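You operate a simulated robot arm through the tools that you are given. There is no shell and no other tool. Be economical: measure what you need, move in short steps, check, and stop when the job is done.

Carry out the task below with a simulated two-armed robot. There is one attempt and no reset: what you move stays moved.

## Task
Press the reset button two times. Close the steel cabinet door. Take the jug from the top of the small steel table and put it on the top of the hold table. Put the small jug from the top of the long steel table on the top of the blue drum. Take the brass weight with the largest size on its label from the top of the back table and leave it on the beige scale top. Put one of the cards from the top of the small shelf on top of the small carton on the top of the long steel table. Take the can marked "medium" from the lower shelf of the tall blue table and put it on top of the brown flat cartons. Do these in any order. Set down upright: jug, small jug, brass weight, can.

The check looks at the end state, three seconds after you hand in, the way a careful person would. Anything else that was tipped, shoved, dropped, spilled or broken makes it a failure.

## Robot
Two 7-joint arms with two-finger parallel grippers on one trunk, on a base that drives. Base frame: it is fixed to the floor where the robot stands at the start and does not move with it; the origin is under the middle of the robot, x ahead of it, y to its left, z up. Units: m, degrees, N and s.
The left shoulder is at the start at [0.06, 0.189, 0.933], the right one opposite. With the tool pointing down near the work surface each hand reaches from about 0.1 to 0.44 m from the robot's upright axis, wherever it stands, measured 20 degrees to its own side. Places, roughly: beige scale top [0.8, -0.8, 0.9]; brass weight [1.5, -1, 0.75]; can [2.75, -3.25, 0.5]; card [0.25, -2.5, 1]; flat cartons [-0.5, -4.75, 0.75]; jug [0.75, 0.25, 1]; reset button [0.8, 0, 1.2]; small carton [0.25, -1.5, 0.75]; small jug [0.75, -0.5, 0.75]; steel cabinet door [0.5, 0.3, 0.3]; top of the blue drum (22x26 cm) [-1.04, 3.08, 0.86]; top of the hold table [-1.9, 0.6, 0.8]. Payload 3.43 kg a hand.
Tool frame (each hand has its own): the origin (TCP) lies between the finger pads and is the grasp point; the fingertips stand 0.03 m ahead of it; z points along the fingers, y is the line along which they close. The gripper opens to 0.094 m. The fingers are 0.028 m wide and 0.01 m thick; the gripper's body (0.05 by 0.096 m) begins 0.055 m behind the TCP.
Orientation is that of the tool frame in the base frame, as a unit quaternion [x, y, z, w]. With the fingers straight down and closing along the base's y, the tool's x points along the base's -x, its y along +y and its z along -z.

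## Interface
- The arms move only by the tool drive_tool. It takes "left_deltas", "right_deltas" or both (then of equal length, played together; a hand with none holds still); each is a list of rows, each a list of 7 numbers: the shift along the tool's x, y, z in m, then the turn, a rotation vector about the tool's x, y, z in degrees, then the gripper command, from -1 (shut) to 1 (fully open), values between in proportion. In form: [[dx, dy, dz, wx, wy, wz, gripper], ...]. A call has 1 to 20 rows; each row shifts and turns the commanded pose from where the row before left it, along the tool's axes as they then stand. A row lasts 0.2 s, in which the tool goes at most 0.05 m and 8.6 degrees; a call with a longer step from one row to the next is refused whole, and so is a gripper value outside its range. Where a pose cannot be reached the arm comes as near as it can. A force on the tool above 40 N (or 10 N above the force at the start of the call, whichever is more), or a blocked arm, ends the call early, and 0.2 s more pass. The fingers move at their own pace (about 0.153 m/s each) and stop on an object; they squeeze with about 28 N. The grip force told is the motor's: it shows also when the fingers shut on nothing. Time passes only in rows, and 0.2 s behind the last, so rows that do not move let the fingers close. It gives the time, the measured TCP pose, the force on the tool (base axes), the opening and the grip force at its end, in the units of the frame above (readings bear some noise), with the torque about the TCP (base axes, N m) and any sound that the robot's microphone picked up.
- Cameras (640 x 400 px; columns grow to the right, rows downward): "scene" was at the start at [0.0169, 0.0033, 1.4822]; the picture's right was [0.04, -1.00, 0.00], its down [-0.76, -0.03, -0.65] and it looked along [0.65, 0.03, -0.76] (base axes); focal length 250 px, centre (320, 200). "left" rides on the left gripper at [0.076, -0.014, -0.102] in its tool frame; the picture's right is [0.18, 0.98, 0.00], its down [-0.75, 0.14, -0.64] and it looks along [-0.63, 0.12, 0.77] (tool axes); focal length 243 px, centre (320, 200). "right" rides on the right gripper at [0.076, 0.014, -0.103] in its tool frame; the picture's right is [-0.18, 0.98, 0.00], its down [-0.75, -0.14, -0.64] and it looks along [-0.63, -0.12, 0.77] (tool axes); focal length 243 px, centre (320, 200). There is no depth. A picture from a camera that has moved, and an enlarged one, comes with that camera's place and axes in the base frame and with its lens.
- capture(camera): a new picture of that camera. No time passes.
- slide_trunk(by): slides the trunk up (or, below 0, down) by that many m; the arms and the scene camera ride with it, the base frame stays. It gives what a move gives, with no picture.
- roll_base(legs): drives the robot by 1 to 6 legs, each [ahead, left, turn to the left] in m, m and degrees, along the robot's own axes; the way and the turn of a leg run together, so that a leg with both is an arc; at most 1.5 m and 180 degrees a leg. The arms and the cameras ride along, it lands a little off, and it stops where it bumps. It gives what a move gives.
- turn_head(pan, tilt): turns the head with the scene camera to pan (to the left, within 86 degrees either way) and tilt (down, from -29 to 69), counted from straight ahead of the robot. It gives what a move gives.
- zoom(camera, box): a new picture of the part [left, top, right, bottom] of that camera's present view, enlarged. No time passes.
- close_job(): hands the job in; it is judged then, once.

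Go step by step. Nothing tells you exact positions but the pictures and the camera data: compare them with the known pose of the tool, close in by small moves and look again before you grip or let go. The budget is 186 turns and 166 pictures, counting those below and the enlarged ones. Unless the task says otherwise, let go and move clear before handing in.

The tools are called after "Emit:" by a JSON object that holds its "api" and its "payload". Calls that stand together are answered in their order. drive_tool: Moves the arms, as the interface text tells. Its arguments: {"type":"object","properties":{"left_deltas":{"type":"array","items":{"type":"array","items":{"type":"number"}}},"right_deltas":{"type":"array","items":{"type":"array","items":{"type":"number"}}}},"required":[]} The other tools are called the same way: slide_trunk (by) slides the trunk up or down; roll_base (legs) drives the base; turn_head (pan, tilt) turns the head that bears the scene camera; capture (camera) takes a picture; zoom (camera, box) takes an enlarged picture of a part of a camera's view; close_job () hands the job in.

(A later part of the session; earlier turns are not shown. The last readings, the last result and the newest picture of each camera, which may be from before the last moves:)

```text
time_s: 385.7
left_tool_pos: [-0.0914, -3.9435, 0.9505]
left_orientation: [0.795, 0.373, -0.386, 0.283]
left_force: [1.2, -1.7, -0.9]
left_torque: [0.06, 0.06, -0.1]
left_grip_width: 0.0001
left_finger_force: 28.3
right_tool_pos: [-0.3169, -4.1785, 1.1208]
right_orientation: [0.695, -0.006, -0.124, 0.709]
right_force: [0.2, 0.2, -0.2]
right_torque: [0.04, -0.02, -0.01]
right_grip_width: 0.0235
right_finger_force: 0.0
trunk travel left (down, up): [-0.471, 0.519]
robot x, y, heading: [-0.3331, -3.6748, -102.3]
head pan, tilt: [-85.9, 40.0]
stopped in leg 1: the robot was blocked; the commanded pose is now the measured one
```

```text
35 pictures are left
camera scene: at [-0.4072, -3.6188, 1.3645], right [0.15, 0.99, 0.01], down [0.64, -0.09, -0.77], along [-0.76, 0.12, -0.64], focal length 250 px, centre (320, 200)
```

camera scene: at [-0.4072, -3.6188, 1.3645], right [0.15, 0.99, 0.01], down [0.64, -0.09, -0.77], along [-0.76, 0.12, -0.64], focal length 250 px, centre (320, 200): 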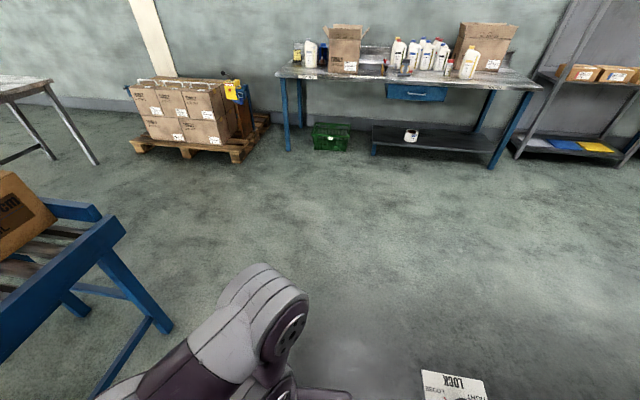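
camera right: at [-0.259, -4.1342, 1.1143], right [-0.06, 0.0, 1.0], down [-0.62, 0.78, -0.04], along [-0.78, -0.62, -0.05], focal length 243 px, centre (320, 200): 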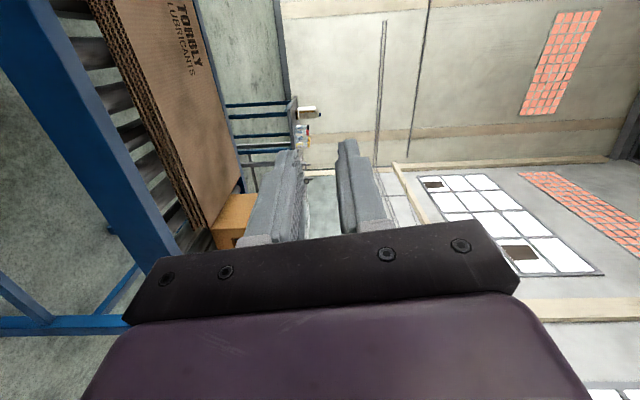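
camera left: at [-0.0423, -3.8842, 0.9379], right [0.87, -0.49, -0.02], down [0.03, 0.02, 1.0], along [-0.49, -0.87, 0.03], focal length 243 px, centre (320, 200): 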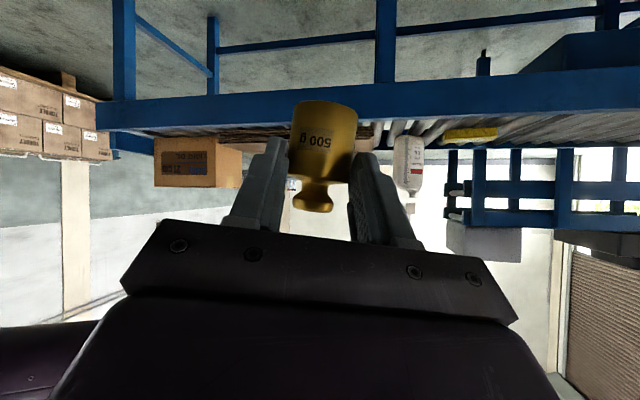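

The weight has now slipped from the left hand too. I look down front-left to see what is jamming.

Emit:
{"api": "turn_head", "payload": {"pan": 35, "tilt": 62}}

Emit:
{"api": "capture", "payload": {"camera": "scene"}}

Emit:
{"api": "capture", "payload": {"camera": "left"}}

```text
time_s: 387.7
left_tool_pos: [-0.0943, -3.9542, 0.948]
left_orientation: [0.799, 0.374, -0.38, 0.278]
left_force: [0.1, -0.2, -0.3]
left_torque: [0.0, 0.0, -0.01]
left_grip_width: 0.0
left_finger_force: 27.9
right_tool_pos: [-0.3275, -4.1875, 1.1194]
right_orientation: [0.697, -0.01, -0.121, 0.707]
right_force: [1.1, 0.5, -0.2]
right_torque: [-0.03, 0.03, 0.02]
right_grip_width: 0.0233
right_finger_force: 0.1
trunk travel left (down, up): [-0.471, 0.519]
robot x, y, heading: [-0.3332, -3.6777, -102.4]
head pan, tilt: [35.0, 62.0]
```

```text
34 pictures are left
camera scene: at [-0.3014, -3.6953, 1.3347], right [-0.92, -0.38, -0.01], down [-0.33, 0.82, -0.46], along [0.18, -0.42, -0.89], focal length 250 px, centre (320, 200)
```

scene: 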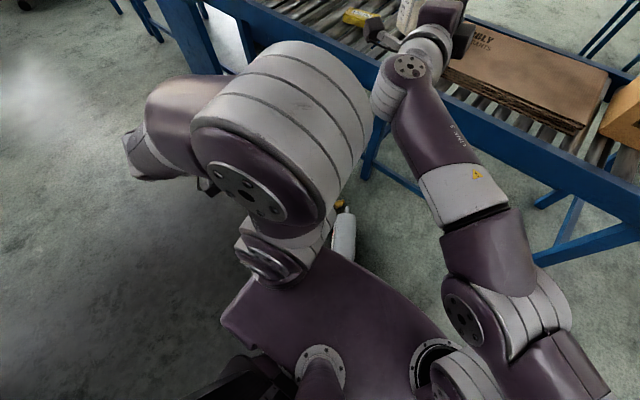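

```text
33 pictures are left
camera left: at [-0.0314, -3.8406, 0.9402], right [0.87, -0.49, 0.0], down [0.05, 0.1, 0.99], along [-0.49, -0.87, 0.11], focal length 243 px, centre (320, 200)
```

left: 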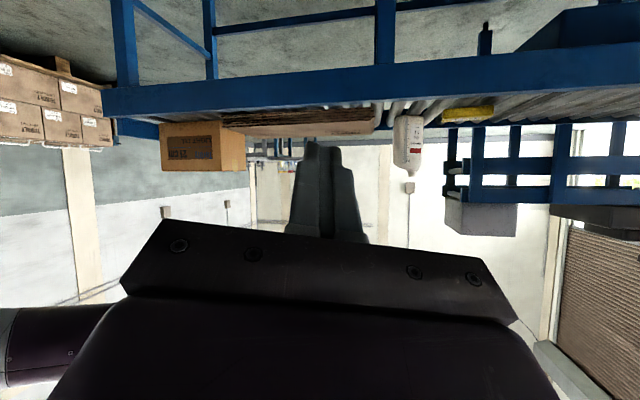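

I zoom on the spot where the can and weight seem to be.

Emit:
{"api": "zoom", "payload": {"camera": "scene", "box": [290, 170, 400, 280]}}

```text
3.64 times, centred on (345, 225) of scene
camera zoom: at [-0.3014, -3.6953, 1.3347], right [-0.92, -0.38, -0.01], down [-0.33, 0.82, -0.46], along [0.18, -0.42, -0.89], focal length 908 px, centre (229, 109)
```

zoom: 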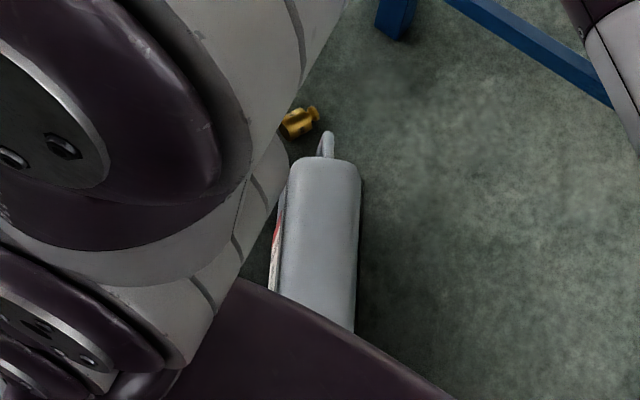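

The can lies on its side in front of my base and the weight lies on the floor at about (-0.15, -4.33). I first get the robot free by sidestepping right, in a short move.

Emit:
{"api": "roll_base", "payload": {"legs": [[0, -0.2, 0]]}}

Emit:
{"api": "turn_head", "payload": {"pan": 30, "tilt": 55}}

Emit:
{"api": "capture", "payload": {"camera": "scene"}}

```text
time_s: 388.4
left_tool_pos: [-0.0969, -3.9487, 0.9514]
left_orientation: [0.796, 0.369, -0.386, 0.283]
left_force: [-0.3, -0.7, -0.3]
left_torque: [0.0, 0.0, 0.01]
left_grip_width: 0.0
left_finger_force: 28.0
right_tool_pos: [-0.3272, -4.1801, 1.1263]
right_orientation: [0.691, -0.011, -0.121, 0.712]
right_force: [-0.6, 0.0, 0.7]
right_torque: [0.01, 0.01, -0.02]
right_grip_width: 0.0235
right_finger_force: 0.0
trunk travel left (down, up): [-0.471, 0.519]
robot x, y, heading: [-0.3371, -3.6832, -102.9]
head pan, tilt: [35.0, 62.0]
stopped in leg 1: the robot was blocked; the commanded pose is now the measured one
```

```text
time_s: 389.1
left_tool_pos: [-0.0963, -3.9484, 0.9511]
left_orientation: [0.797, 0.37, -0.386, 0.283]
left_force: [-0.5, 0.6, 0.4]
left_torque: [0.02, -0.02, 0.04]
left_grip_width: 0.0
left_finger_force: 27.9
right_tool_pos: [-0.3262, -4.1806, 1.1257]
right_orientation: [0.692, -0.012, -0.122, 0.711]
right_force: [0.1, 0.2, 0.0]
right_torque: [-0.02, -0.01, 0.01]
right_grip_width: 0.0233
right_finger_force: 0.0
trunk travel left (down, up): [-0.471, 0.519]
robot x, y, heading: [-0.3409, -3.6832, -102.7]
head pan, tilt: [30.0, 55.0]
```

```text
31 pictures are left
camera scene: at [-0.3048, -3.6959, 1.341], right [-0.95, -0.3, 0.0], down [-0.24, 0.78, -0.57], along [0.17, -0.55, -0.82], focal length 250 px, centre (320, 200)
```

scene: 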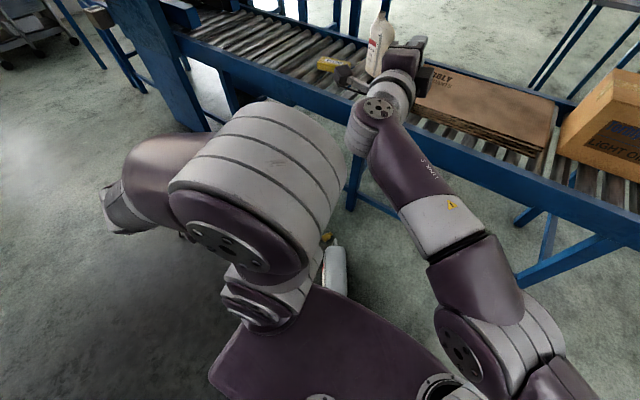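

Right is blocked too; the obstacle must be at my right rear. I try left, which looks clear.

Emit:
{"api": "roll_base", "payload": {"legs": [[0, 0.2, 0]]}}

```text
time_s: 390.7
left_tool_pos: [0.1023, -3.9918, 0.9501]
left_orientation: [0.797, 0.37, -0.386, 0.283]
left_force: [0.0, 0.5, 0.4]
left_torque: [0.01, 0.02, -0.03]
left_grip_width: 0.0
left_finger_force: 28.3
right_tool_pos: [-0.1293, -4.224, 1.1257]
right_orientation: [0.692, -0.011, -0.121, 0.712]
right_force: [0.2, 0.3, 0.3]
right_torque: [0.01, 0.0, -0.02]
right_grip_width: 0.0236
right_finger_force: 0.0
trunk travel left (down, up): [-0.471, 0.519]
robot x, y, heading: [-0.1417, -3.7241, -102.8]
head pan, tilt: [30.0, 55.0]
```

That worked. I move further left and look back at the right rear to see the obstacle.

Emit:
{"api": "roll_base", "payload": {"legs": [[0, 0.5, 0]]}}

Emit:
{"api": "turn_head", "payload": {"pan": -80, "tilt": 40}}

Emit:
{"api": "capture", "payload": {"camera": "scene"}}

```text
time_s: 393.6
left_tool_pos: [0.5918, -4.1046, 0.9511]
left_orientation: [0.797, 0.369, -0.387, 0.282]
left_force: [-0.1, -0.6, 0.0]
left_torque: [0.01, 0.07, 0.0]
left_grip_width: 0.0
left_finger_force: 27.8
right_tool_pos: [0.3608, -4.3349, 1.1259]
right_orientation: [0.69, -0.013, -0.123, 0.713]
right_force: [0.3, 0.1, -0.7]
right_torque: [-0.02, 0.08, 0.01]
right_grip_width: 0.0236
right_finger_force: 0.1
trunk travel left (down, up): [-0.471, 0.519]
robot x, y, heading: [0.3456, -3.8373, -102.9]
head pan, tilt: [30.0, 55.0]
```

```text
time_s: 395.5
left_tool_pos: [0.5917, -4.1039, 0.9514]
left_orientation: [0.797, 0.368, -0.387, 0.282]
left_force: [-0.4, -0.1, 0.0]
left_torque: [-0.02, 0.0, 0.01]
left_grip_width: 0.0001
left_finger_force: 28.1
right_tool_pos: [0.3594, -4.335, 1.1272]
right_orientation: [0.691, -0.013, -0.122, 0.712]
right_force: [0.4, 0.2, 0.1]
right_torque: [0.02, -0.04, -0.01]
right_grip_width: 0.0234
right_finger_force: 0.0
trunk travel left (down, up): [-0.471, 0.519]
robot x, y, heading: [0.3468, -3.8364, -102.9]
head pan, tilt: [-80.0, 40.0]
```

```text
30 pictures are left
camera scene: at [0.2777, -3.7773, 1.3617], right [0.05, 1.0, 0.0], down [0.64, -0.03, -0.77], along [-0.77, 0.04, -0.64], focal length 250 px, centre (320, 200)
```

scene: 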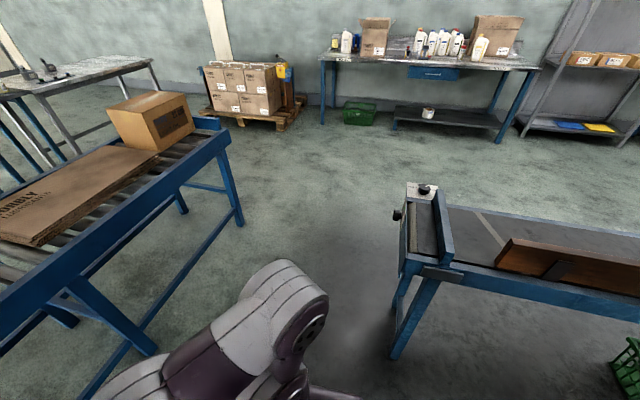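

What I backed into is the belt conveyor's end. I now turn right toward the fallen things and look at them.

Emit:
{"api": "roll_base", "payload": {"legs": [[0, 0, -50]]}}

Emit:
{"api": "turn_head", "payload": {"pan": 15, "tilt": 52}}

Emit:
{"api": "capture", "payload": {"camera": "scene"}}

```text
time_s: 398.2
left_tool_pos: [0.3043, -4.1963, 0.9511]
left_orientation: [0.878, -0.002, -0.469, 0.093]
left_force: [0.1, -1.0, 0.1]
left_torque: [0.01, -0.01, 0.02]
left_grip_width: 0.0
left_finger_force: 28.0
right_tool_pos: [-0.0226, -4.1679, 1.1268]
right_orientation: [0.621, -0.302, -0.411, 0.595]
right_force: [-0.5, 0.2, 1.3]
right_torque: [0.04, -0.01, 0.01]
right_grip_width: 0.0233
right_finger_force: 0.0
trunk travel left (down, up): [-0.471, 0.519]
robot x, y, heading: [0.3494, -3.8404, -152.7]
head pan, tilt: [-80.0, 40.0]
```

```text
time_s: 399.9
left_tool_pos: [0.3044, -4.1964, 0.9502]
left_orientation: [0.878, -0.001, -0.469, 0.094]
left_force: [-0.1, 0.5, 0.4]
left_torque: [0.01, -0.01, -0.02]
left_grip_width: 0.0
left_finger_force: 28.2
right_tool_pos: [-0.0225, -4.1693, 1.126]
right_orientation: [0.621, -0.302, -0.411, 0.595]
right_force: [0.0, -0.3, 0.3]
right_torque: [-0.02, 0.04, 0.03]
right_grip_width: 0.0235
right_finger_force: 0.0
trunk travel left (down, up): [-0.471, 0.519]
robot x, y, heading: [0.3486, -3.8407, -152.4]
head pan, tilt: [15.0, 52.0]
```

```text
29 pictures are left
camera scene: at [0.3469, -3.8631, 1.3449], right [-0.67, 0.74, 0.0], down [0.58, 0.53, -0.62], along [-0.46, -0.41, -0.79], focal length 250 px, centre (320, 200)
```

scene: 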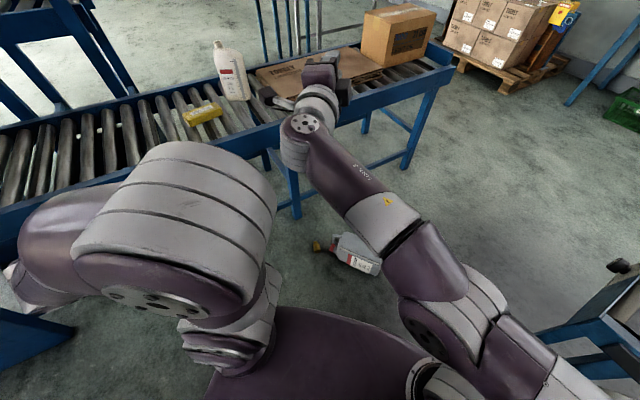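

The can lies at about (-0.25, -4.12), label side toward me, and the weight at (-0.145, -4.34). I first fold both hands into downward poses.

Emit:
{"api": "drive_tool", "payload": {"left_deltas": [[0, 0, 0.02, -0.3, 7.2, -3.2, 0], [0, 0, 0.02, -0.3, 7.2, -3.2, 0], [0, 0, 0.02, -0.3, 7.2, -3.2, 0.5], [0, 0, 0.02, -0.3, 7.2, -3.2, 1], [0, 0, 0.02, -0.3, 7.2, -3.2, 1], [0, 0, 0.02, -0.3, 7.2, -3.2, 1], [0, 0, 0.02, -0.3, 7.2, -3.2, 1], [0, 0, 0.02, -0.3, 7.2, -3.1, 1], [0, 0, 0.02, 0, 0, 0, 1], [0, 0, 0.02, 0, 0, 0, 1], [0, 0, 0.02, 0, 0, 0, 1]], "right_deltas": [[0, 0, 0, 0, 0, -8, -1], [0, 0, 0, 0, 0, -8, -1], [0, 0, 0, 0, 0, -8, -1], [0, 0, 0, 0, 0, -8, -1], [0, 0, 0, 0, 0, -8, -1], [0, 0, 0, 0, 0, -8, -1], [0, 0, 0, 0, 0, -8, -1], [0, 0, 0, 0, 0, -8, -1], [0, 0, 0, 0, 0, -8, -1], [0, 0, 0, 0, 0, -8, -1], [0, 0, 0, 0, 0, -7, -1]]}}

Emit:
{"api": "drive_tool", "payload": {"right_deltas": [[0.005, 0, -0.02, 0, 8, 0, -1], [0.008, 0, -0.02, 0, 8, 0, -1], [0.01, 0, -0.018, 0, 8, 0, -1], [0.012, 0, -0.016, 0, 8, 0, -1], [0.014, 0, -0.014, 0, 8, 0, -1], [0.016, 0, -0.01, 0, 8, 0, -1], [0.018, 0, -0.006, 0, 8, 0, -1], [0.02, 0, 0, 0, 8, 0, -1], [0.02, 0, 0.01, 0, 8, 0, -1], [0.02, 0, 0.02, 0, 6, 0, -1]]}}

```text
time_s: 402.3
left_tool_pos: [0.2081, -4.2738, 0.7342]
left_orientation: [0.974, 0.211, -0.076, -0.019]
left_force: [-1.1, -0.5, -0.3]
left_torque: [-0.01, 0.02, 0.02]
left_grip_width: 0.0939
left_finger_force: 0.1
left hand out of reach, approached as far as the arm can: row 1, 2, 7, 8
right_tool_pos: [-0.0229, -4.1753, 1.1277]
right_orientation: [-0.659, -0.21, 0.707, -0.147]
right_force: [0.1, 0.5, 0.0]
right_torque: [-0.01, -0.01, -0.01]
right_grip_width: 0.0
right_finger_force: 27.8
right hand out of reach, approached as far as the arm can: row 1
trunk travel left (down, up): [-0.471, 0.519]
robot x, y, heading: [0.3473, -3.8384, -153.0]
head pan, tilt: [15.0, 52.0]
```

```text
time_s: 404.5
left_tool_pos: [0.2077, -4.2721, 0.7344]
left_orientation: [0.974, 0.212, -0.076, -0.018]
left_force: [-0.6, -0.4, -0.7]
left_torque: [0.03, 0.07, -0.02]
left_grip_width: 0.0939
left_finger_force: 0.0
right_tool_pos: [0.0122, -4.108, 0.9572]
right_orientation: [0.93, 0.261, -0.257, 0.021]
right_force: [0.1, 0.3, -0.3]
right_torque: [0.0, 0.02, 0.01]
right_grip_width: 0.0
right_finger_force: 28.3
right hand out of reach, approached as far as the arm can: row 1, 2, 3, 4, 5, 6, 7, 8, 9
trunk travel left (down, up): [-0.471, 0.519]
robot x, y, heading: [0.3482, -3.8426, -152.8]
head pan, tilt: [15.0, 52.0]
```

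I rotate the left hand 90°, tuck the right hand aside, move the base to about (0.22, -4.02) heading 190°, and lower the trunk to look from the left hand's camera.

Emit:
{"api": "drive_tool", "payload": {"left_deltas": [[0, -0.008, 0, 0, 1.0, 8.2, 1], [0, -0.008, 0, 0, 1.0, 8.2, 1], [0, -0.008, 0, 0, 1, 8.2, 1], [0, 0, 0, 0, 1, 8.2, 1], [0, 0, 0, 0, 0, 8.2, 1], [0, 0, 0, 0, 0, 8.2, 1], [0, 0, 0, 0, 0, 8.2, 1], [0, 0, 0, 0, 0, 8.2, 1], [0, 0, 0, 0, 0, 8.2, 1], [0, 0, 0, 0, 0, 8.2, 1], [0, 0, 0, 0, 0, 8, 1]], "right_deltas": [[0.01, -0.02, 0, 0, 0, 0, -1], [0.01, -0.02, 0, 0, 0, 0, -1], [0.01, -0.02, 0, 0, 0, 0, -1], [0.01, -0.02, 0, 0, 0, 0, -1], [0.01, -0.02, 0, 0, 0, 0, -1], [0.01, -0.02, 0, 0, 0, 0, -1], [0.01, -0.02, 0, 0, 0, 0, -1], [0.01, -0.02, 0, 0, 0, 0, -1], [0.01, -0.02, 0, 0, 0, 0, -1], [0.01, -0.02, 0, 0, 0, 0, -1], [0, 0, 0, 0, 0, 0, -1]]}}

Emit:
{"api": "roll_base", "payload": {"legs": [[0, 0, -17.5], [0.157, 0.155, 0]]}}

Emit:
{"api": "slide_trunk", "payload": {"by": -0.38}}

Emit:
{"api": "capture", "payload": {"camera": "left"}}

```text
time_s: 406.9
left_tool_pos: [0.2015, -4.2507, 0.7352]
left_orientation: [0.839, -0.542, -0.043, 0.019]
left_force: [0.7, -0.4, 0.6]
left_torque: [-0.01, 0.0, 0.0]
left_grip_width: 0.0939
left_finger_force: 0.1
right_tool_pos: [-0.0128, -3.8885, 0.9269]
right_orientation: [0.931, 0.259, -0.257, 0.02]
right_force: [-0.4, 0.5, -0.7]
right_torque: [0.02, 0.0, -0.01]
right_grip_width: 0.0001
right_finger_force: 27.9
trunk travel left (down, up): [-0.471, 0.519]
robot x, y, heading: [0.3488, -3.8414, -152.9]
head pan, tilt: [15.0, 52.0]
```

```text
time_s: 409.5
left_tool_pos: [-0.0437, -4.3672, 0.734]
left_orientation: [0.748, -0.662, -0.046, 0.012]
left_force: [0.7, -0.3, -0.4]
left_torque: [0.01, -0.03, 0.0]
left_grip_width: 0.0941
left_finger_force: 0.1
right_tool_pos: [-0.1387, -3.9564, 0.9277]
right_orientation: [0.959, 0.116, -0.257, -0.019]
right_force: [-1.6, -0.9, 0.1]
right_torque: [0.04, -0.01, -0.05]
right_grip_width: 0.0
right_finger_force: 28.9
trunk travel left (down, up): [-0.471, 0.519]
robot x, y, heading: [0.22, -4.0209, -170.3]
head pan, tilt: [15.0, 52.0]
```

```text
time_s: 413.2
left_tool_pos: [-0.0439, -4.3665, 0.3542]
left_orientation: [0.748, -0.662, -0.044, 0.013]
left_force: [-0.3, 0.2, 0.0]
left_torque: [0.01, -0.03, -0.02]
left_grip_width: 0.0941
left_finger_force: 0.1
right_tool_pos: [-0.139, -3.9561, 0.5477]
right_orientation: [0.959, 0.116, -0.258, -0.02]
right_force: [-0.7, 0.0, -0.4]
right_torque: [-0.01, -0.01, 0.0]
right_grip_width: 0.0
right_finger_force: 28.6
trunk travel left (down, up): [-0.091, 0.899]
robot x, y, heading: [0.2223, -4.0167, -170.1]
head pan, tilt: [15.0, 52.0]
```

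```text
28 pictures are left
camera left: at [-0.0106, -4.4429, 0.4505], right [-0.95, -0.3, 0.07], down [-0.17, 0.7, 0.69], along [-0.26, 0.64, -0.72], focal length 243 px, centre (320, 200)
```

left: 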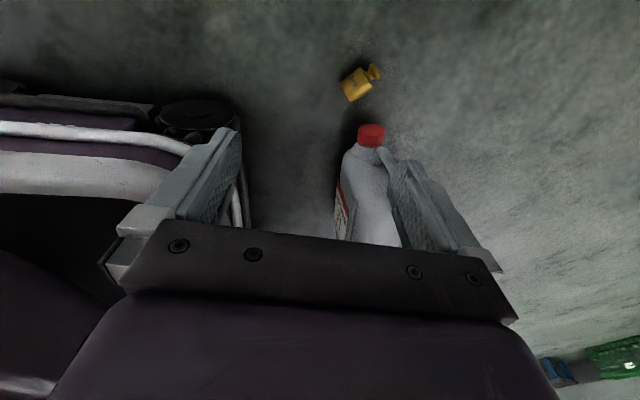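

From here the can lies with its top toward me, cap low and handle up. I zoom on the handle.

Emit:
{"api": "zoom", "payload": {"camera": "left", "box": [310, 40, 450, 250]}}

```text
1.90 times, centred on (380, 145) of left
camera zoom: at [-0.0106, -4.4429, 0.4505], right [-0.95, -0.3, 0.07], down [-0.17, 0.7, 0.69], along [-0.26, 0.64, -0.72], focal length 462 px, centre (206, 305)
```

zoom: 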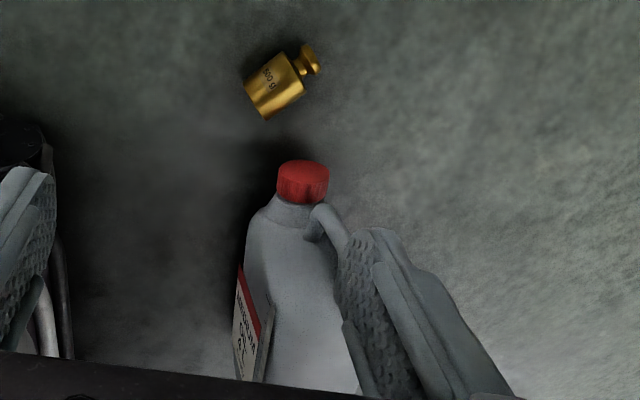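

The bar stands vertical at about (-0.205, -4.268), z 0.09–0.16. I move over it with a 4.5 cm opening and lower partway, then check.

Emit:
{"api": "drive_tool", "payload": {"left_deltas": [[-0.023, 0.03, 0, 0, 0, 0, 0], [-0.023, 0.03, 0, 0, 0, 0, -0.05], [-0.023, 0.03, 0, 0, 0, 0, -0.05], [-0.024, 0.03, 0, 0, 0, 0, -0.05], [-0.024, 0.027, 0, 0, 0, 0, -0.05], [0, 0, 0.025, 0, 0, 0, -0.05], [0, 0, 0.025, 0, 0, 0, -0.05], [0, 0, 0.025, 0, 0, 0, -0.05], [0, 0, 0.02, 0, 0, 0, -0.05]]}}

Emit:
{"api": "capture", "payload": {"camera": "left"}}

```text
time_s: 415.2
left_tool_pos: [-0.1582, -4.2544, 0.1959]
left_orientation: [0.747, -0.663, -0.046, 0.012]
left_force: [-0.6, -0.8, 0.3]
left_torque: [0.0, 0.0, 0.01]
left_grip_width: 0.0445
left_finger_force: 0.1
left hand out of reach, approached as far as the arm can: row 1, 2, 3, 4, 5
right_tool_pos: [-0.1375, -3.9562, 0.5481]
right_orientation: [0.959, 0.116, -0.256, -0.018]
right_force: [-0.3, -0.6, -0.5]
right_torque: [0.0, 0.03, 0.0]
right_grip_width: 0.0002
right_finger_force: 27.8
trunk travel left (down, up): [-0.091, 0.899]
robot x, y, heading: [0.2228, -4.0204, -170.0]
head pan, tilt: [15.0, 52.0]
```

```text
26 pictures are left
camera left: at [-0.127, -4.3307, 0.293], right [-0.95, -0.3, 0.07], down [-0.17, 0.7, 0.69], along [-0.26, 0.64, -0.72], focal length 243 px, centre (320, 200)
```

left: 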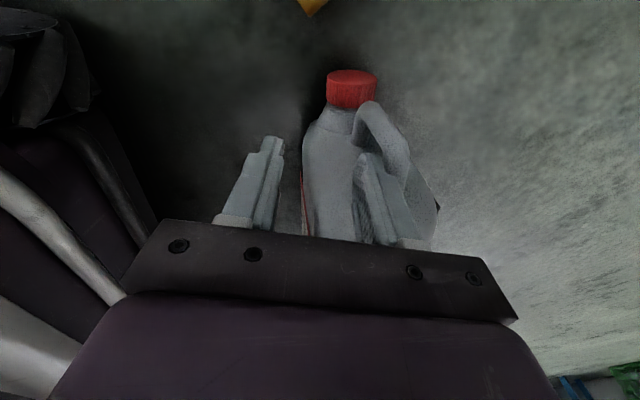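

The bar is 5.5 cm further ahead. I nudge the base forward and lower onto it.

Emit:
{"api": "roll_base", "payload": {"legs": [[0.055, 0, 0]]}}

Emit:
{"api": "capture", "payload": {"camera": "left"}}

```text
time_s: 416.2
left_tool_pos: [-0.2145, -4.2632, 0.1967]
left_orientation: [0.748, -0.662, -0.046, 0.014]
left_force: [0.3, -6.4, 13.5]
left_torque: [-0.18, 0.47, 0.2]
left_grip_width: 0.0457
left_finger_force: 0.9
right_tool_pos: [-0.1921, -3.9648, 0.5472]
right_orientation: [0.959, 0.115, -0.258, -0.019]
right_force: [-0.6, -0.7, 0.2]
right_torque: [-0.01, 0.04, -0.01]
right_grip_width: 0.0
right_finger_force: 28.3
trunk travel left (down, up): [-0.091, 0.899]
robot x, y, heading: [0.1704, -4.0274, -170.3]
head pan, tilt: [15.0, 52.0]
```

```text
25 pictures are left
camera left: at [-0.1815, -4.3401, 0.2939], right [-0.95, -0.3, 0.07], down [-0.17, 0.7, 0.69], along [-0.26, 0.64, -0.72], focal length 243 px, centre (320, 200)
```

left: 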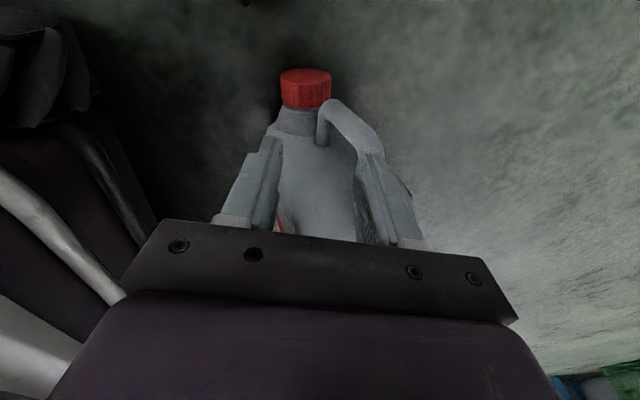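

A finger is touching the handle's upper corner; the bar leans away, centred about x=-0.24. I lift, shift 3 cm forward with the arm, and lower again.

Emit:
{"api": "drive_tool", "payload": {"left_deltas": [[0, 0, -0.03, 0, 0, 0, 0.1], [0, 0.015, 0, 0, 0, 0, 0.1], [0, 0.015, 0, 0, 0, 0, 0.1], [0, 0, 0.025, 0, 0, 0, 0.1], [0, 0, 0.02, 0, 0, 0, 0.1], [0, 0, 0.015, 0, 0, 0, 0.1]]}}

Emit:
{"api": "capture", "payload": {"camera": "left"}}

```text
time_s: 417.6
left_tool_pos: [-0.2462, -4.2662, 0.1696]
left_orientation: [0.748, -0.662, -0.046, 0.013]
left_force: [-0.1, -0.3, -0.3]
left_torque: [0.0, 0.05, -0.02]
left_grip_width: 0.0518
left_finger_force: 0.0
right_tool_pos: [-0.1926, -3.9646, 0.547]
right_orientation: [0.959, 0.116, -0.257, -0.019]
right_force: [0.3, -0.4, -0.3]
right_torque: [-0.01, -0.01, 0.03]
right_grip_width: 0.0003
right_finger_force: 27.9
trunk travel left (down, up): [-0.091, 0.899]
robot x, y, heading: [0.1679, -4.03, -170.2]
head pan, tilt: [15.0, 52.0]
```

```text
24 pictures are left
camera left: at [-0.2141, -4.3427, 0.265], right [-0.95, -0.3, 0.07], down [-0.17, 0.7, 0.69], along [-0.26, 0.64, -0.72], focal length 243 px, centre (320, 200)
```

left: 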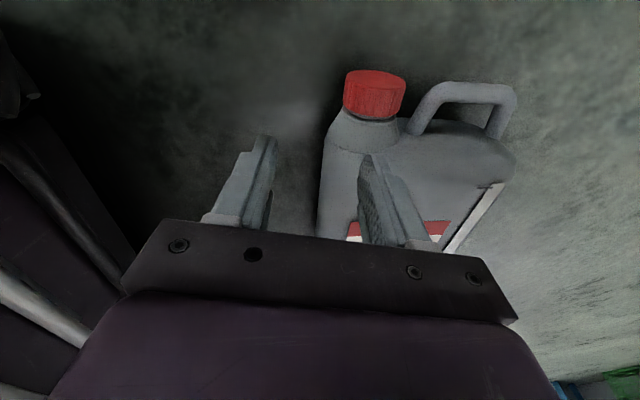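

The can has rolled flat on its back, label up, which suits: its handle bar now lies level at about (-0.382, -4.313), and lifting by it will let the can hang upright. I turn the hand back by 90° above it and approach.

Emit:
{"api": "drive_tool", "payload": {"left_deltas": [[0, 0, -0.03, 0, 0, -8.2, 0], [0, 0, -0.03, 0, 0, -8.2, 0], [0, 0, -0.02, 0, 0, -8.2, 0], [0, 0, 0, 0, 0, -8.2, 0], [0, 0, 0, 0, 0, -8.2, 0], [0, 0, 0, 0, 0, -8.2, 0], [0, 0, 0, 0, 0, -8.2, 0], [0, 0, 0, 0, 0, -8.2, 0], [0, 0, 0, 0, 0, -8.2, 0], [0, 0, 0, 0, 0, -8.2, 0], [0, 0, 0, 0, 0, -8, 0]]}}

Emit:
{"api": "roll_base", "payload": {"legs": [[0.055, 0.03, 0]]}}

Emit:
{"api": "slide_trunk", "payload": {"by": -0.08}}

Emit:
{"api": "capture", "payload": {"camera": "left"}}

```text
time_s: 420.0
left_tool_pos: [-0.2387, -4.2682, 0.2485]
left_orientation: [0.997, 0.061, -0.042, -0.023]
left_force: [0.7, 0.6, 0.9]
left_torque: [0.0, 0.02, -0.02]
left_grip_width: 0.0469
left_finger_force: 0.0
right_tool_pos: [-0.1925, -3.9646, 0.5471]
right_orientation: [0.959, 0.115, -0.258, -0.019]
right_force: [0.3, 0.2, 0.0]
right_torque: [0.02, 0.0, 0.04]
right_grip_width: 0.0
right_finger_force: 28.4
trunk travel left (down, up): [-0.091, 0.899]
robot x, y, heading: [0.1695, -4.033, -170.1]
head pan, tilt: [15.0, 52.0]
```

```text
time_s: 420.9
left_tool_pos: [-0.2881, -4.3082, 0.2486]
left_orientation: [0.997, 0.06, -0.041, -0.024]
left_force: [0.4, 0.2, 0.0]
left_torque: [0.0, 0.04, 0.02]
left_grip_width: 0.0471
left_finger_force: 0.0
right_tool_pos: [-0.2415, -4.0047, 0.5479]
right_orientation: [0.959, 0.115, -0.258, -0.02]
right_force: [0.3, 0.7, 0.5]
right_torque: [-0.03, -0.03, 0.05]
right_grip_width: 0.0
right_finger_force: 27.7
trunk travel left (down, up): [-0.091, 0.899]
robot x, y, heading: [0.1221, -4.0649, -170.2]
head pan, tilt: [15.0, 52.0]
```

```text
time_s: 422.1
left_tool_pos: [-0.2886, -4.307, 0.1698]
left_orientation: [0.997, 0.06, -0.041, -0.024]
left_force: [0.2, -0.3, 0.7]
left_torque: [0.02, -0.01, -0.02]
left_grip_width: 0.0471
left_finger_force: 0.1
right_tool_pos: [-0.2415, -4.0035, 0.4675]
right_orientation: [0.959, 0.115, -0.257, -0.019]
right_force: [0.1, -0.1, 0.2]
right_torque: [0.01, 0.02, 0.0]
right_grip_width: 0.0
right_finger_force: 28.2
trunk travel left (down, up): [-0.011, 0.979]
robot x, y, heading: [0.1179, -4.067, -170.3]
head pan, tilt: [15.0, 52.0]
```

```text
23 pictures are left
camera left: at [-0.2051, -4.2878, 0.2652], right [0.3, -0.95, -0.07], down [-0.67, -0.26, 0.69], along [-0.68, -0.16, -0.72], focal length 243 px, centre (320, 200)
```

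left: 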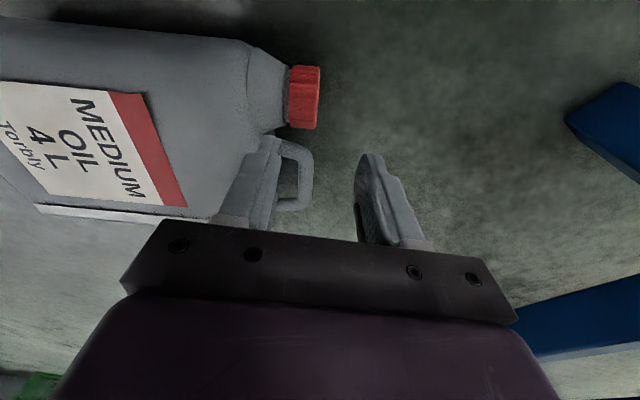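

The bar reads at (-0.378, -4.307). I set a 3 cm opening, move 8 cm forward and lower partway.

Emit:
{"api": "drive_tool", "payload": {"left_deltas": [[-0.027, -0.001, 0, 0, 0, 0, -0.36], [-0.026, -0.001, 0, 0, 0, 0, -0.36], [-0.026, 0, 0, 0, 0, 0, -0.36], [0, 0, 0.02, 0, 0, 0, -0.36], [0, 0, 0.02, 0, 0, 0, -0.36], [0, 0, 0.015, 0, 0, 0, -0.36]]}}

Emit:
{"api": "capture", "payload": {"camera": "left"}}

```text
time_s: 423.5
left_tool_pos: [-0.3301, -4.2872, 0.1012]
left_orientation: [0.994, 0.059, -0.086, -0.027]
left_force: [0.3, -0.7, -0.8]
left_torque: [-0.03, -0.02, 0.02]
left_grip_width: 0.0301
left_finger_force: 0.1
left hand out of reach, approached as far as the arm can: row 1, 2, 3, 4
right_tool_pos: [-0.2415, -4.0036, 0.4676]
right_orientation: [0.959, 0.115, -0.257, -0.019]
right_force: [1.1, -1.2, 0.0]
right_torque: [0.0, -0.02, 0.01]
right_grip_width: 0.0
right_finger_force: 27.8
trunk travel left (down, up): [-0.011, 0.979]
robot x, y, heading: [0.1175, -4.0703, -170.5]
head pan, tilt: [15.0, 52.0]
```

```text
22 pictures are left
camera left: at [-0.2399, -4.2668, 0.1903], right [0.29, -0.95, -0.09], down [-0.61, -0.26, 0.75], along [-0.74, -0.16, -0.66], focal length 243 px, centre (320, 200)
```

left: 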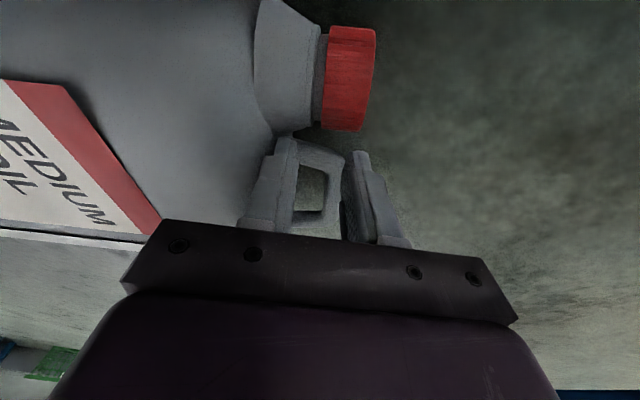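

The arm fell 4 cm short. I creep the base forward 3 cm, trim sideways, and continue down.

Emit:
{"api": "roll_base", "payload": {"legs": [[0.035, 0, 0]]}}

Emit:
{"api": "drive_tool", "payload": {"left_deltas": [[-0.004, 0.01, 0, 0, 0, 0, -0.36], [0, 0.009, 0, 0, 0, 0, -0.36], [0, 0, 0.012, 0, 0, 0, -0.36]]}}

Emit:
{"api": "capture", "payload": {"camera": "left"}}

```text
time_s: 424.4
left_tool_pos: [-0.3667, -4.2925, 0.103]
left_orientation: [0.994, 0.058, -0.085, -0.027]
left_force: [0.0, -0.1, -0.3]
left_torque: [0.0, 0.01, 0.0]
left_grip_width: 0.03
left_finger_force: 0.1
right_tool_pos: [-0.2767, -4.0099, 0.4673]
right_orientation: [0.959, 0.116, -0.257, -0.019]
right_force: [-0.4, 0.1, 0.6]
right_torque: [-0.01, -0.02, 0.03]
right_grip_width: 0.0001
right_finger_force: 28.1
trunk travel left (down, up): [-0.011, 0.979]
robot x, y, heading: [0.0838, -4.0727, -170.3]
head pan, tilt: [15.0, 52.0]
```

```text
time_s: 425.2
left_tool_pos: [-0.37, -4.313, 0.0908]
left_orientation: [0.994, 0.061, -0.086, -0.027]
left_force: [-0.7, 0.7, 0.1]
left_torque: [0.03, 0.03, 0.01]
left_grip_width: 0.0299
left_finger_force: 0.0
right_tool_pos: [-0.2768, -4.01, 0.4668]
right_orientation: [0.959, 0.116, -0.257, -0.018]
right_force: [0.2, 0.0, -0.4]
right_torque: [0.06, 0.02, 0.0]
right_grip_width: 0.0002
right_finger_force: 28.6
trunk travel left (down, up): [-0.011, 0.979]
robot x, y, heading: [0.0823, -4.0726, -170.4]
head pan, tilt: [15.0, 52.0]
```

```text
21 pictures are left
camera left: at [-0.2787, -4.2918, 0.1785], right [0.29, -0.95, -0.09], down [-0.61, -0.26, 0.75], along [-0.74, -0.16, -0.66], focal length 243 px, centre (320, 200)
```

left: 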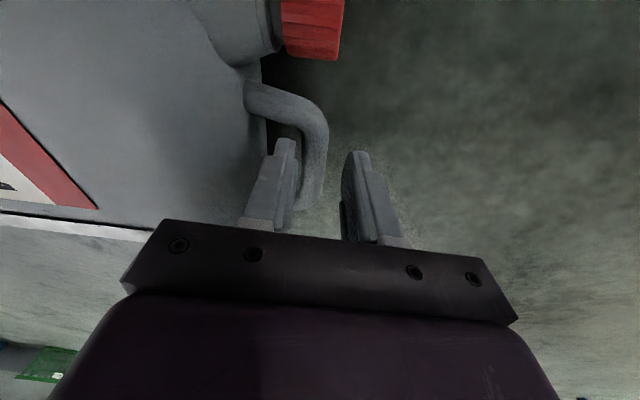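

The inner finger is over the loop. I trim 4 mm, lower the last 3.6 cm, and close.

Emit:
{"api": "drive_tool", "payload": {"left_deltas": [[0, -0.004, 0, 0, 0, 0, -0.36], [0, 0, 0.012, 0, 0, 0, -0.36], [0, 0, 0.012, 0, 0, 0, -0.36], [0, 0, 0.012, 0, 0, 0, -0.36], [0, 0, 0, 0, 0, 0, -0.36]]}}

Emit:
{"api": "drive_tool", "payload": {"left_deltas": [[0, 0, 0, 0, 0, 0, -0.7], [0, 0, 0, 0, 0, 0, -1], [0, 0, 0, 0, 0, 0, -1], [0, 0, 0, 0, 0, 0, -1]]}}

```text
time_s: 426.4
left_tool_pos: [-0.3765, -4.3056, 0.0555]
left_orientation: [0.994, 0.059, -0.086, -0.027]
left_force: [-0.4, -0.4, -0.7]
left_torque: [-0.02, 0.03, -0.04]
left_grip_width: 0.0301
left_finger_force: 0.0
right_tool_pos: [-0.2764, -4.01, 0.4675]
right_orientation: [0.959, 0.115, -0.258, -0.018]
right_force: [0.5, -0.7, 1.2]
right_torque: [0.0, 0.0, -0.02]
right_grip_width: 0.0001
right_finger_force: 28.2
trunk travel left (down, up): [-0.011, 0.979]
robot x, y, heading: [0.0852, -4.0728, -170.3]
head pan, tilt: [15.0, 52.0]
```

```text
time_s: 427.4
left_tool_pos: [-0.3769, -4.3066, 0.055]
left_orientation: [0.994, 0.059, -0.086, -0.027]
left_force: [-0.6, 0.0, 0.3]
left_torque: [0.04, 0.0, -0.14]
left_grip_width: 0.0212
left_finger_force: 28.0
right_tool_pos: [-0.2761, -4.0093, 0.4674]
right_orientation: [0.959, 0.116, -0.258, -0.019]
right_force: [-0.8, -0.1, 0.1]
right_torque: [0.02, -0.02, 0.0]
right_grip_width: 0.0
right_finger_force: 28.1
trunk travel left (down, up): [-0.011, 0.979]
robot x, y, heading: [0.0855, -4.071, -170.2]
head pan, tilt: [15.0, 52.0]
```

The bar is gripped. I lift 0.38 m and look at how the can hangs.

Emit:
{"api": "slide_trunk", "payload": {"by": 0.38}}

Emit:
{"api": "capture", "payload": {"camera": "left"}}

```text
time_s: 431.0
left_tool_pos: [-0.3762, -4.3069, 0.4352]
left_orientation: [0.994, 0.058, -0.085, -0.027]
left_force: [0.9, -0.7, -2.4]
left_torque: [-0.17, 0.02, -0.03]
left_grip_width: 0.0165
left_finger_force: 28.4
right_tool_pos: [-0.2764, -4.01, 0.8465]
right_orientation: [0.959, 0.115, -0.257, -0.02]
right_force: [0.1, -0.4, 0.2]
right_torque: [0.02, -0.02, 0.02]
right_grip_width: 0.0001
right_finger_force: 28.3
trunk travel left (down, up): [-0.391, 0.599]
robot x, y, heading: [0.0828, -4.0749, -170.2]
head pan, tilt: [15.0, 52.0]
```

```text
20 pictures are left
camera left: at [-0.2854, -4.286, 0.523], right [0.29, -0.95, -0.09], down [-0.61, -0.26, 0.75], along [-0.74, -0.16, -0.66], focal length 243 px, centre (320, 200)
```

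left: 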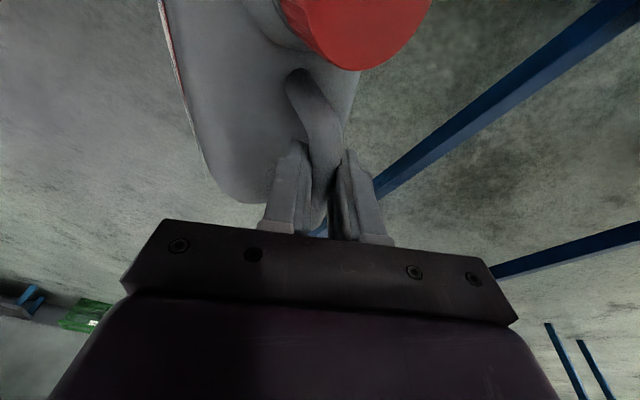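

The can is held and has partly swung upright; it will settle flat when set down. I back off, raise the hand, turn it 90° so the can's width lies crosswise, and go up.

Emit:
{"api": "roll_base", "payload": {"legs": [[-0.3, 0, 0]]}}

Emit:
{"api": "slide_trunk", "payload": {"by": 0.4}}

Emit:
{"api": "drive_tool", "payload": {"left_deltas": [[0.01, 0, -0.025, 0, 0.8, 8.2, -1], [0.01, 0, -0.025, 0, 0.8, 8.2, -1], [0.01, 0, -0.025, 0, 0.8, 8.2, -1], [0, -0.01, -0.025, 0, 0.8, 8.2, -1], [0, -0.01, -0.025, 0, 0.8, 8.2, -1], [0, -0.01, -0.025, 0, 0.8, 8.2, -1], [0, 0, -0.025, 0, 0, 8.2, -1], [0, 0, -0.025, 0, 0, 8.2, -1], [0, 0, 0, 0, 0, 8.2, -1], [0, 0, 0, 0, 0, 8.2, -1], [0, 0, 0, 0, 0, 8, -1]]}}

```text
time_s: 433.1
left_tool_pos: [-0.0813, -4.2551, 0.4356]
left_orientation: [0.994, 0.058, -0.085, -0.028]
left_force: [0.8, 0.2, -1.9]
left_torque: [-0.2, -0.02, -0.01]
left_grip_width: 0.0164
left_finger_force: 27.7
right_tool_pos: [0.0199, -3.9591, 0.8486]
right_orientation: [0.959, 0.115, -0.257, -0.019]
right_force: [-0.3, 0.2, 0.0]
right_torque: [-0.02, 0.01, 0.04]
right_grip_width: 0.0
right_finger_force: 28.0
trunk travel left (down, up): [-0.391, 0.599]
robot x, y, heading: [0.3835, -4.024, -170.5]
head pan, tilt: [15.0, 52.0]
```

```text
time_s: 436.9
left_tool_pos: [-0.0803, -4.2551, 0.835]
left_orientation: [0.994, 0.058, -0.085, -0.027]
left_force: [0.7, -0.5, -2.4]
left_torque: [-0.17, -0.02, 0.02]
left_grip_width: 0.0167
left_finger_force: 27.3
right_tool_pos: [0.0199, -3.9581, 1.2474]
right_orientation: [0.959, 0.115, -0.257, -0.019]
right_force: [0.0, -0.7, -0.5]
right_torque: [-0.02, 0.01, -0.01]
right_grip_width: 0.0
right_finger_force: 27.5
trunk travel left (down, up): [-0.791, 0.199]
robot x, y, heading: [0.3818, -4.0247, -170.3]
head pan, tilt: [15.0, 52.0]
```

```text
time_s: 439.3
left_tool_pos: [0.0273, -4.2327, 0.9896]
left_orientation: [0.746, -0.664, -0.045, 0.025]
left_force: [0.9, -0.5, -2.2]
left_torque: [0.07, 0.11, 0.01]
left_grip_width: 0.0164
left_finger_force: 28.2
left hand out of reach, approached as far as the arm can: row 6, 7, 8
right_tool_pos: [0.0195, -3.9594, 1.2471]
right_orientation: [0.959, 0.114, -0.257, -0.019]
right_force: [-0.2, 0.3, -0.7]
right_torque: [0.02, 0.01, 0.0]
right_grip_width: 0.0002
right_finger_force: 27.9
trunk travel left (down, up): [-0.791, 0.199]
robot x, y, heading: [0.3807, -4.0263, -170.3]
head pan, tilt: [15.0, 52.0]
```

I raise further, pitch the hand 40° forward (which also swings the can upright), and drive to the cartons' front.

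Emit:
{"api": "slide_trunk", "payload": {"by": 0.19}}

Emit:
{"api": "drive_tool", "payload": {"left_deltas": [[0, 0, 0, -8, 0, 0, -1], [0, 0, 0, -8, 0, 0, -1], [0, 0, 0, -8, 0, 0, -1], [0, 0, 0, -8, 0, 0, -1]]}}

Emit:
{"api": "roll_base", "payload": {"legs": [[0.9, -0.2, 0], [0, 0, 64.5]]}}

Emit:
{"api": "turn_head", "payload": {"pan": 5, "tilt": 48}}

Emit:
{"api": "capture", "payload": {"camera": "scene"}}

```text
time_s: 441.4
left_tool_pos: [0.028, -4.2343, 1.1786]
left_orientation: [0.746, -0.664, -0.044, 0.025]
left_force: [-0.3, 0.5, -1.7]
left_torque: [0.06, 0.08, 0.0]
left_grip_width: 0.0165
left_finger_force: 27.9
right_tool_pos: [0.0197, -3.959, 1.4371]
right_orientation: [0.959, 0.114, -0.257, -0.019]
right_force: [0.4, 0.3, -0.5]
right_torque: [0.02, 0.01, -0.02]
right_grip_width: 0.0
right_finger_force: 28.1
trunk travel left (down, up): [-0.981, 0.009]
robot x, y, heading: [0.3796, -4.0217, -170.2]
head pan, tilt: [15.0, 52.0]
```

```text
time_s: 442.4
left_tool_pos: [0.0172, -4.2247, 1.1856]
left_orientation: [0.725, -0.636, -0.18, 0.191]
left_force: [0.5, 0.0, -1.9]
left_torque: [0.09, -0.03, -0.02]
left_grip_width: 0.0165
left_finger_force: 28.3
left hand out of reach, approached as far as the arm can: row 1, 3, 4
right_tool_pos: [0.0181, -3.9593, 1.4352]
right_orientation: [0.959, 0.115, -0.257, -0.019]
right_force: [-0.1, -0.6, -0.3]
right_torque: [0.02, -0.06, 0.0]
right_grip_width: 0.0
right_finger_force: 27.8
trunk travel left (down, up): [-0.981, 0.009]
robot x, y, heading: [0.3759, -4.0231, -170.1]
head pan, tilt: [15.0, 52.0]
```

```text
time_s: 450.1
left_tool_pos: [-0.5167, -4.3923, 1.1873]
left_orientation: [0.954, -0.147, -0.049, 0.256]
left_force: [-0.8, -0.7, -2.7]
left_torque: [0.08, 0.08, -0.03]
left_grip_width: 0.0162
left_finger_force: 27.9
right_tool_pos: [-0.7584, -4.2802, 1.4375]
right_orientation: [0.747, 0.613, -0.228, 0.122]
right_force: [-0.6, -0.4, 0.1]
right_torque: [-0.02, 0.03, 0.0]
right_grip_width: 0.0001
right_finger_force: 28.2
trunk travel left (down, up): [-0.981, 0.009]
robot x, y, heading: [-0.544, -3.9807, -105.1]
head pan, tilt: [15.0, 52.0]
```

```text
time_s: 450.8
left_tool_pos: [-0.5159, -4.3926, 1.1865]
left_orientation: [0.954, -0.147, -0.05, 0.257]
left_force: [-0.3, -0.8, -1.0]
left_torque: [0.05, 0.03, 0.02]
left_grip_width: 0.0163
left_finger_force: 27.8
right_tool_pos: [-0.7585, -4.2803, 1.4364]
right_orientation: [0.747, 0.613, -0.227, 0.122]
right_force: [-0.5, 0.3, -0.3]
right_torque: [-0.02, 0.01, 0.0]
right_grip_width: 0.0001
right_finger_force: 28.0
trunk travel left (down, up): [-0.981, 0.009]
robot x, y, heading: [-0.5518, -3.9786, -105.1]
head pan, tilt: [5.0, 48.0]
```

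```text
19 pictures are left
camera scene: at [-0.5462, -3.9996, 1.8602], right [-0.98, 0.18, 0.0], down [0.13, 0.73, -0.67], along [-0.12, -0.66, -0.74], focal length 250 px, centre (320, 200)
```

scene: 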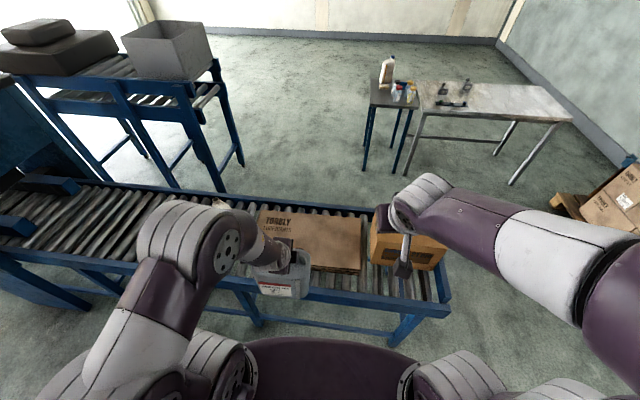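

The can hangs nearly upright in front of the cartons. I move base and arm forward so it comes over them, and look.

Emit:
{"api": "roll_base", "payload": {"legs": [[0.085, 0, 0]]}}

Emit:
{"api": "drive_tool", "payload": {"left_deltas": [[0, 0.034, 0.02, 0, 0, 0, -1], [0, 0.034, 0.02, 0, 0, 0, -1], [0, 0.034, 0.02, 0, 0, 0, -1], [0, 0.034, 0.02, 0, 0, 0, -1], [0, 0.034, 0.02, 0, 0, 0, -1]]}}

Emit:
{"api": "capture", "payload": {"camera": "scene"}}

```text
time_s: 451.9
left_tool_pos: [-0.5377, -4.468, 1.1888]
left_orientation: [0.953, -0.147, -0.05, 0.259]
left_force: [0.2, -0.2, -1.2]
left_torque: [0.05, 0.05, 0.0]
left_grip_width: 0.0163
left_finger_force: 28.2
right_tool_pos: [-0.7775, -4.3534, 1.4383]
right_orientation: [0.746, 0.613, -0.228, 0.124]
right_force: [0.5, 0.6, 0.1]
right_torque: [-0.04, 0.02, -0.02]
right_grip_width: 0.0001
right_finger_force: 27.8
trunk travel left (down, up): [-0.981, 0.009]
robot x, y, heading: [-0.5667, -4.0569, -105.1]
head pan, tilt: [5.0, 48.0]
```

```text
time_s: 453.1
left_tool_pos: [-0.5979, -4.662, 1.1856]
left_orientation: [0.955, -0.147, -0.049, 0.255]
left_force: [-0.5, -0.5, -1.8]
left_torque: [0.09, 0.06, 0.02]
left_grip_width: 0.0162
left_finger_force: 27.4
right_tool_pos: [-0.7809, -4.3624, 1.4373]
right_orientation: [0.747, 0.613, -0.227, 0.122]
right_force: [-0.5, -0.7, -0.2]
right_torque: [0.01, 0.01, 0.01]
right_grip_width: 0.0
right_finger_force: 27.8
trunk travel left (down, up): [-0.981, 0.009]
robot x, y, heading: [-0.5729, -4.0635, -105.3]
head pan, tilt: [5.0, 48.0]
```

```text
18 pictures are left
camera scene: at [-0.5691, -4.0829, 1.8602], right [-0.98, 0.18, 0.0], down [0.13, 0.73, -0.67], along [-0.12, -0.66, -0.74], focal length 250 px, centre (320, 200)
```

scene: 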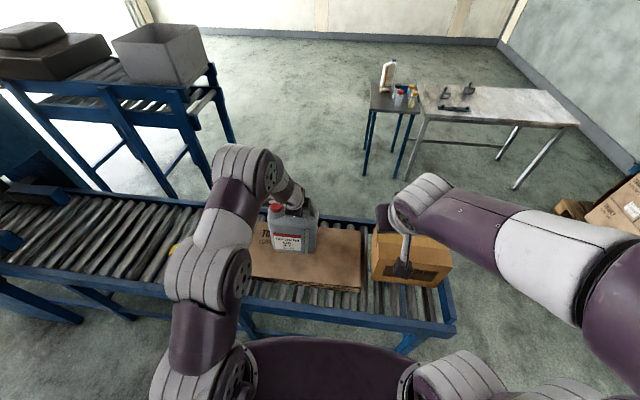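

The can is upright above the cartons. I lower until contact.

Emit:
{"api": "slide_trunk", "payload": {"by": -0.11}}

Emit:
{"api": "slide_trunk", "payload": {"by": -0.02}}

```text
time_s: 454.5
left_tool_pos: [-0.5993, -4.6609, 1.0767]
left_orientation: [0.954, -0.148, -0.05, 0.257]
left_force: [-0.2, -0.2, -2.3]
left_torque: [0.06, 0.05, -0.01]
left_grip_width: 0.0162
left_finger_force: 28.1
right_tool_pos: [-0.78, -4.3611, 1.3277]
right_orientation: [0.747, 0.613, -0.228, 0.123]
right_force: [0.2, 0.3, 0.3]
right_torque: [0.05, -0.03, 0.01]
right_grip_width: 0.0002
right_finger_force: 27.8
trunk travel left (down, up): [-0.871, 0.119]
robot x, y, heading: [-0.5698, -4.062, -105.4]
head pan, tilt: [5.0, 48.0]
```

```text
time_s: 455.1
left_tool_pos: [-0.5998, -4.6675, 1.0674]
left_orientation: [0.951, -0.146, -0.051, 0.268]
left_force: [1.5, -0.1, 10.8]
left_torque: [0.18, 0.0, -0.02]
left_grip_width: 0.0165
left_finger_force: 27.7
right_tool_pos: [-0.7796, -4.3594, 1.3084]
right_orientation: [0.746, 0.613, -0.227, 0.122]
right_force: [0.0, 0.2, 0.0]
right_torque: [0.04, -0.04, -0.03]
right_grip_width: 0.0001
right_finger_force: 27.7
trunk travel left (down, up): [-0.852, 0.138]
robot x, y, heading: [-0.5683, -4.0652, -105.2]
head pan, tilt: [5.0, 48.0]
stopped: the force on the tool passed its limit at 43 N (the readings are from after the stop); the commanded pose is now the measured one
```

It rests on the cartons. I relieve the load, open a little, and retract in small steps along the fingers, watching the force this time.

Emit:
{"api": "slide_trunk", "payload": {"by": 0.004}}

Emit:
{"api": "drive_tool", "payload": {"left_deltas": [[0, 0, 0, 0, 0, 0, -0.5], [0, 0, -0.006, 0, 0, 0, -0.42], [0, 0, -0.008, 0, 0, 0, -0.4], [0, 0, -0.01, 0, 0, 0, -0.35], [0, 0, -0.01, 0, 0, 0, -0.3]]}}

Emit:
{"api": "capture", "payload": {"camera": "left"}}

```text
time_s: 455.7
left_tool_pos: [-0.6, -4.667, 1.0683]
left_orientation: [0.952, -0.145, -0.049, 0.265]
left_force: [0.2, 0.0, -1.8]
left_torque: [0.06, 0.07, 0.01]
left_grip_width: 0.0165
left_finger_force: 27.8
right_tool_pos: [-0.7796, -4.3619, 1.312]
right_orientation: [0.747, 0.613, -0.227, 0.122]
right_force: [-0.1, -0.8, -0.2]
right_torque: [0.03, 0.0, -0.01]
right_grip_width: 0.0
right_finger_force: 27.6
trunk travel left (down, up): [-0.856, 0.134]
robot x, y, heading: [-0.5741, -4.0618, -105.3]
head pan, tilt: [5.0, 48.0]
```

```text
time_s: 456.9
left_tool_pos: [-0.5933, -4.6509, 1.0991]
left_orientation: [0.952, -0.146, -0.05, 0.265]
left_force: [-0.5, 0.0, 0.0]
left_torque: [0.0, -0.02, 0.01]
left_grip_width: 0.033
left_finger_force: 0.0
right_tool_pos: [-0.7797, -4.3607, 1.3126]
right_orientation: [0.747, 0.613, -0.227, 0.122]
right_force: [-0.1, 0.7, 0.5]
right_torque: [0.0, -0.01, -0.05]
right_grip_width: 0.0
right_finger_force: 28.4
trunk travel left (down, up): [-0.856, 0.134]
robot x, y, heading: [-0.5685, -4.0637, -105.4]
head pan, tilt: [5.0, 48.0]
```

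```text
17 pictures are left
camera left: at [-0.4993, -4.6104, 1.1763], right [-0.07, -0.86, 0.51], down [-0.64, 0.43, 0.64], along [-0.76, -0.28, -0.58], focal length 243 px, centre (320, 200)
```

left: 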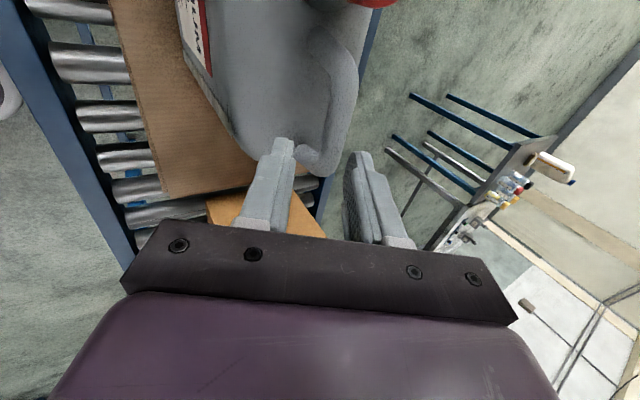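

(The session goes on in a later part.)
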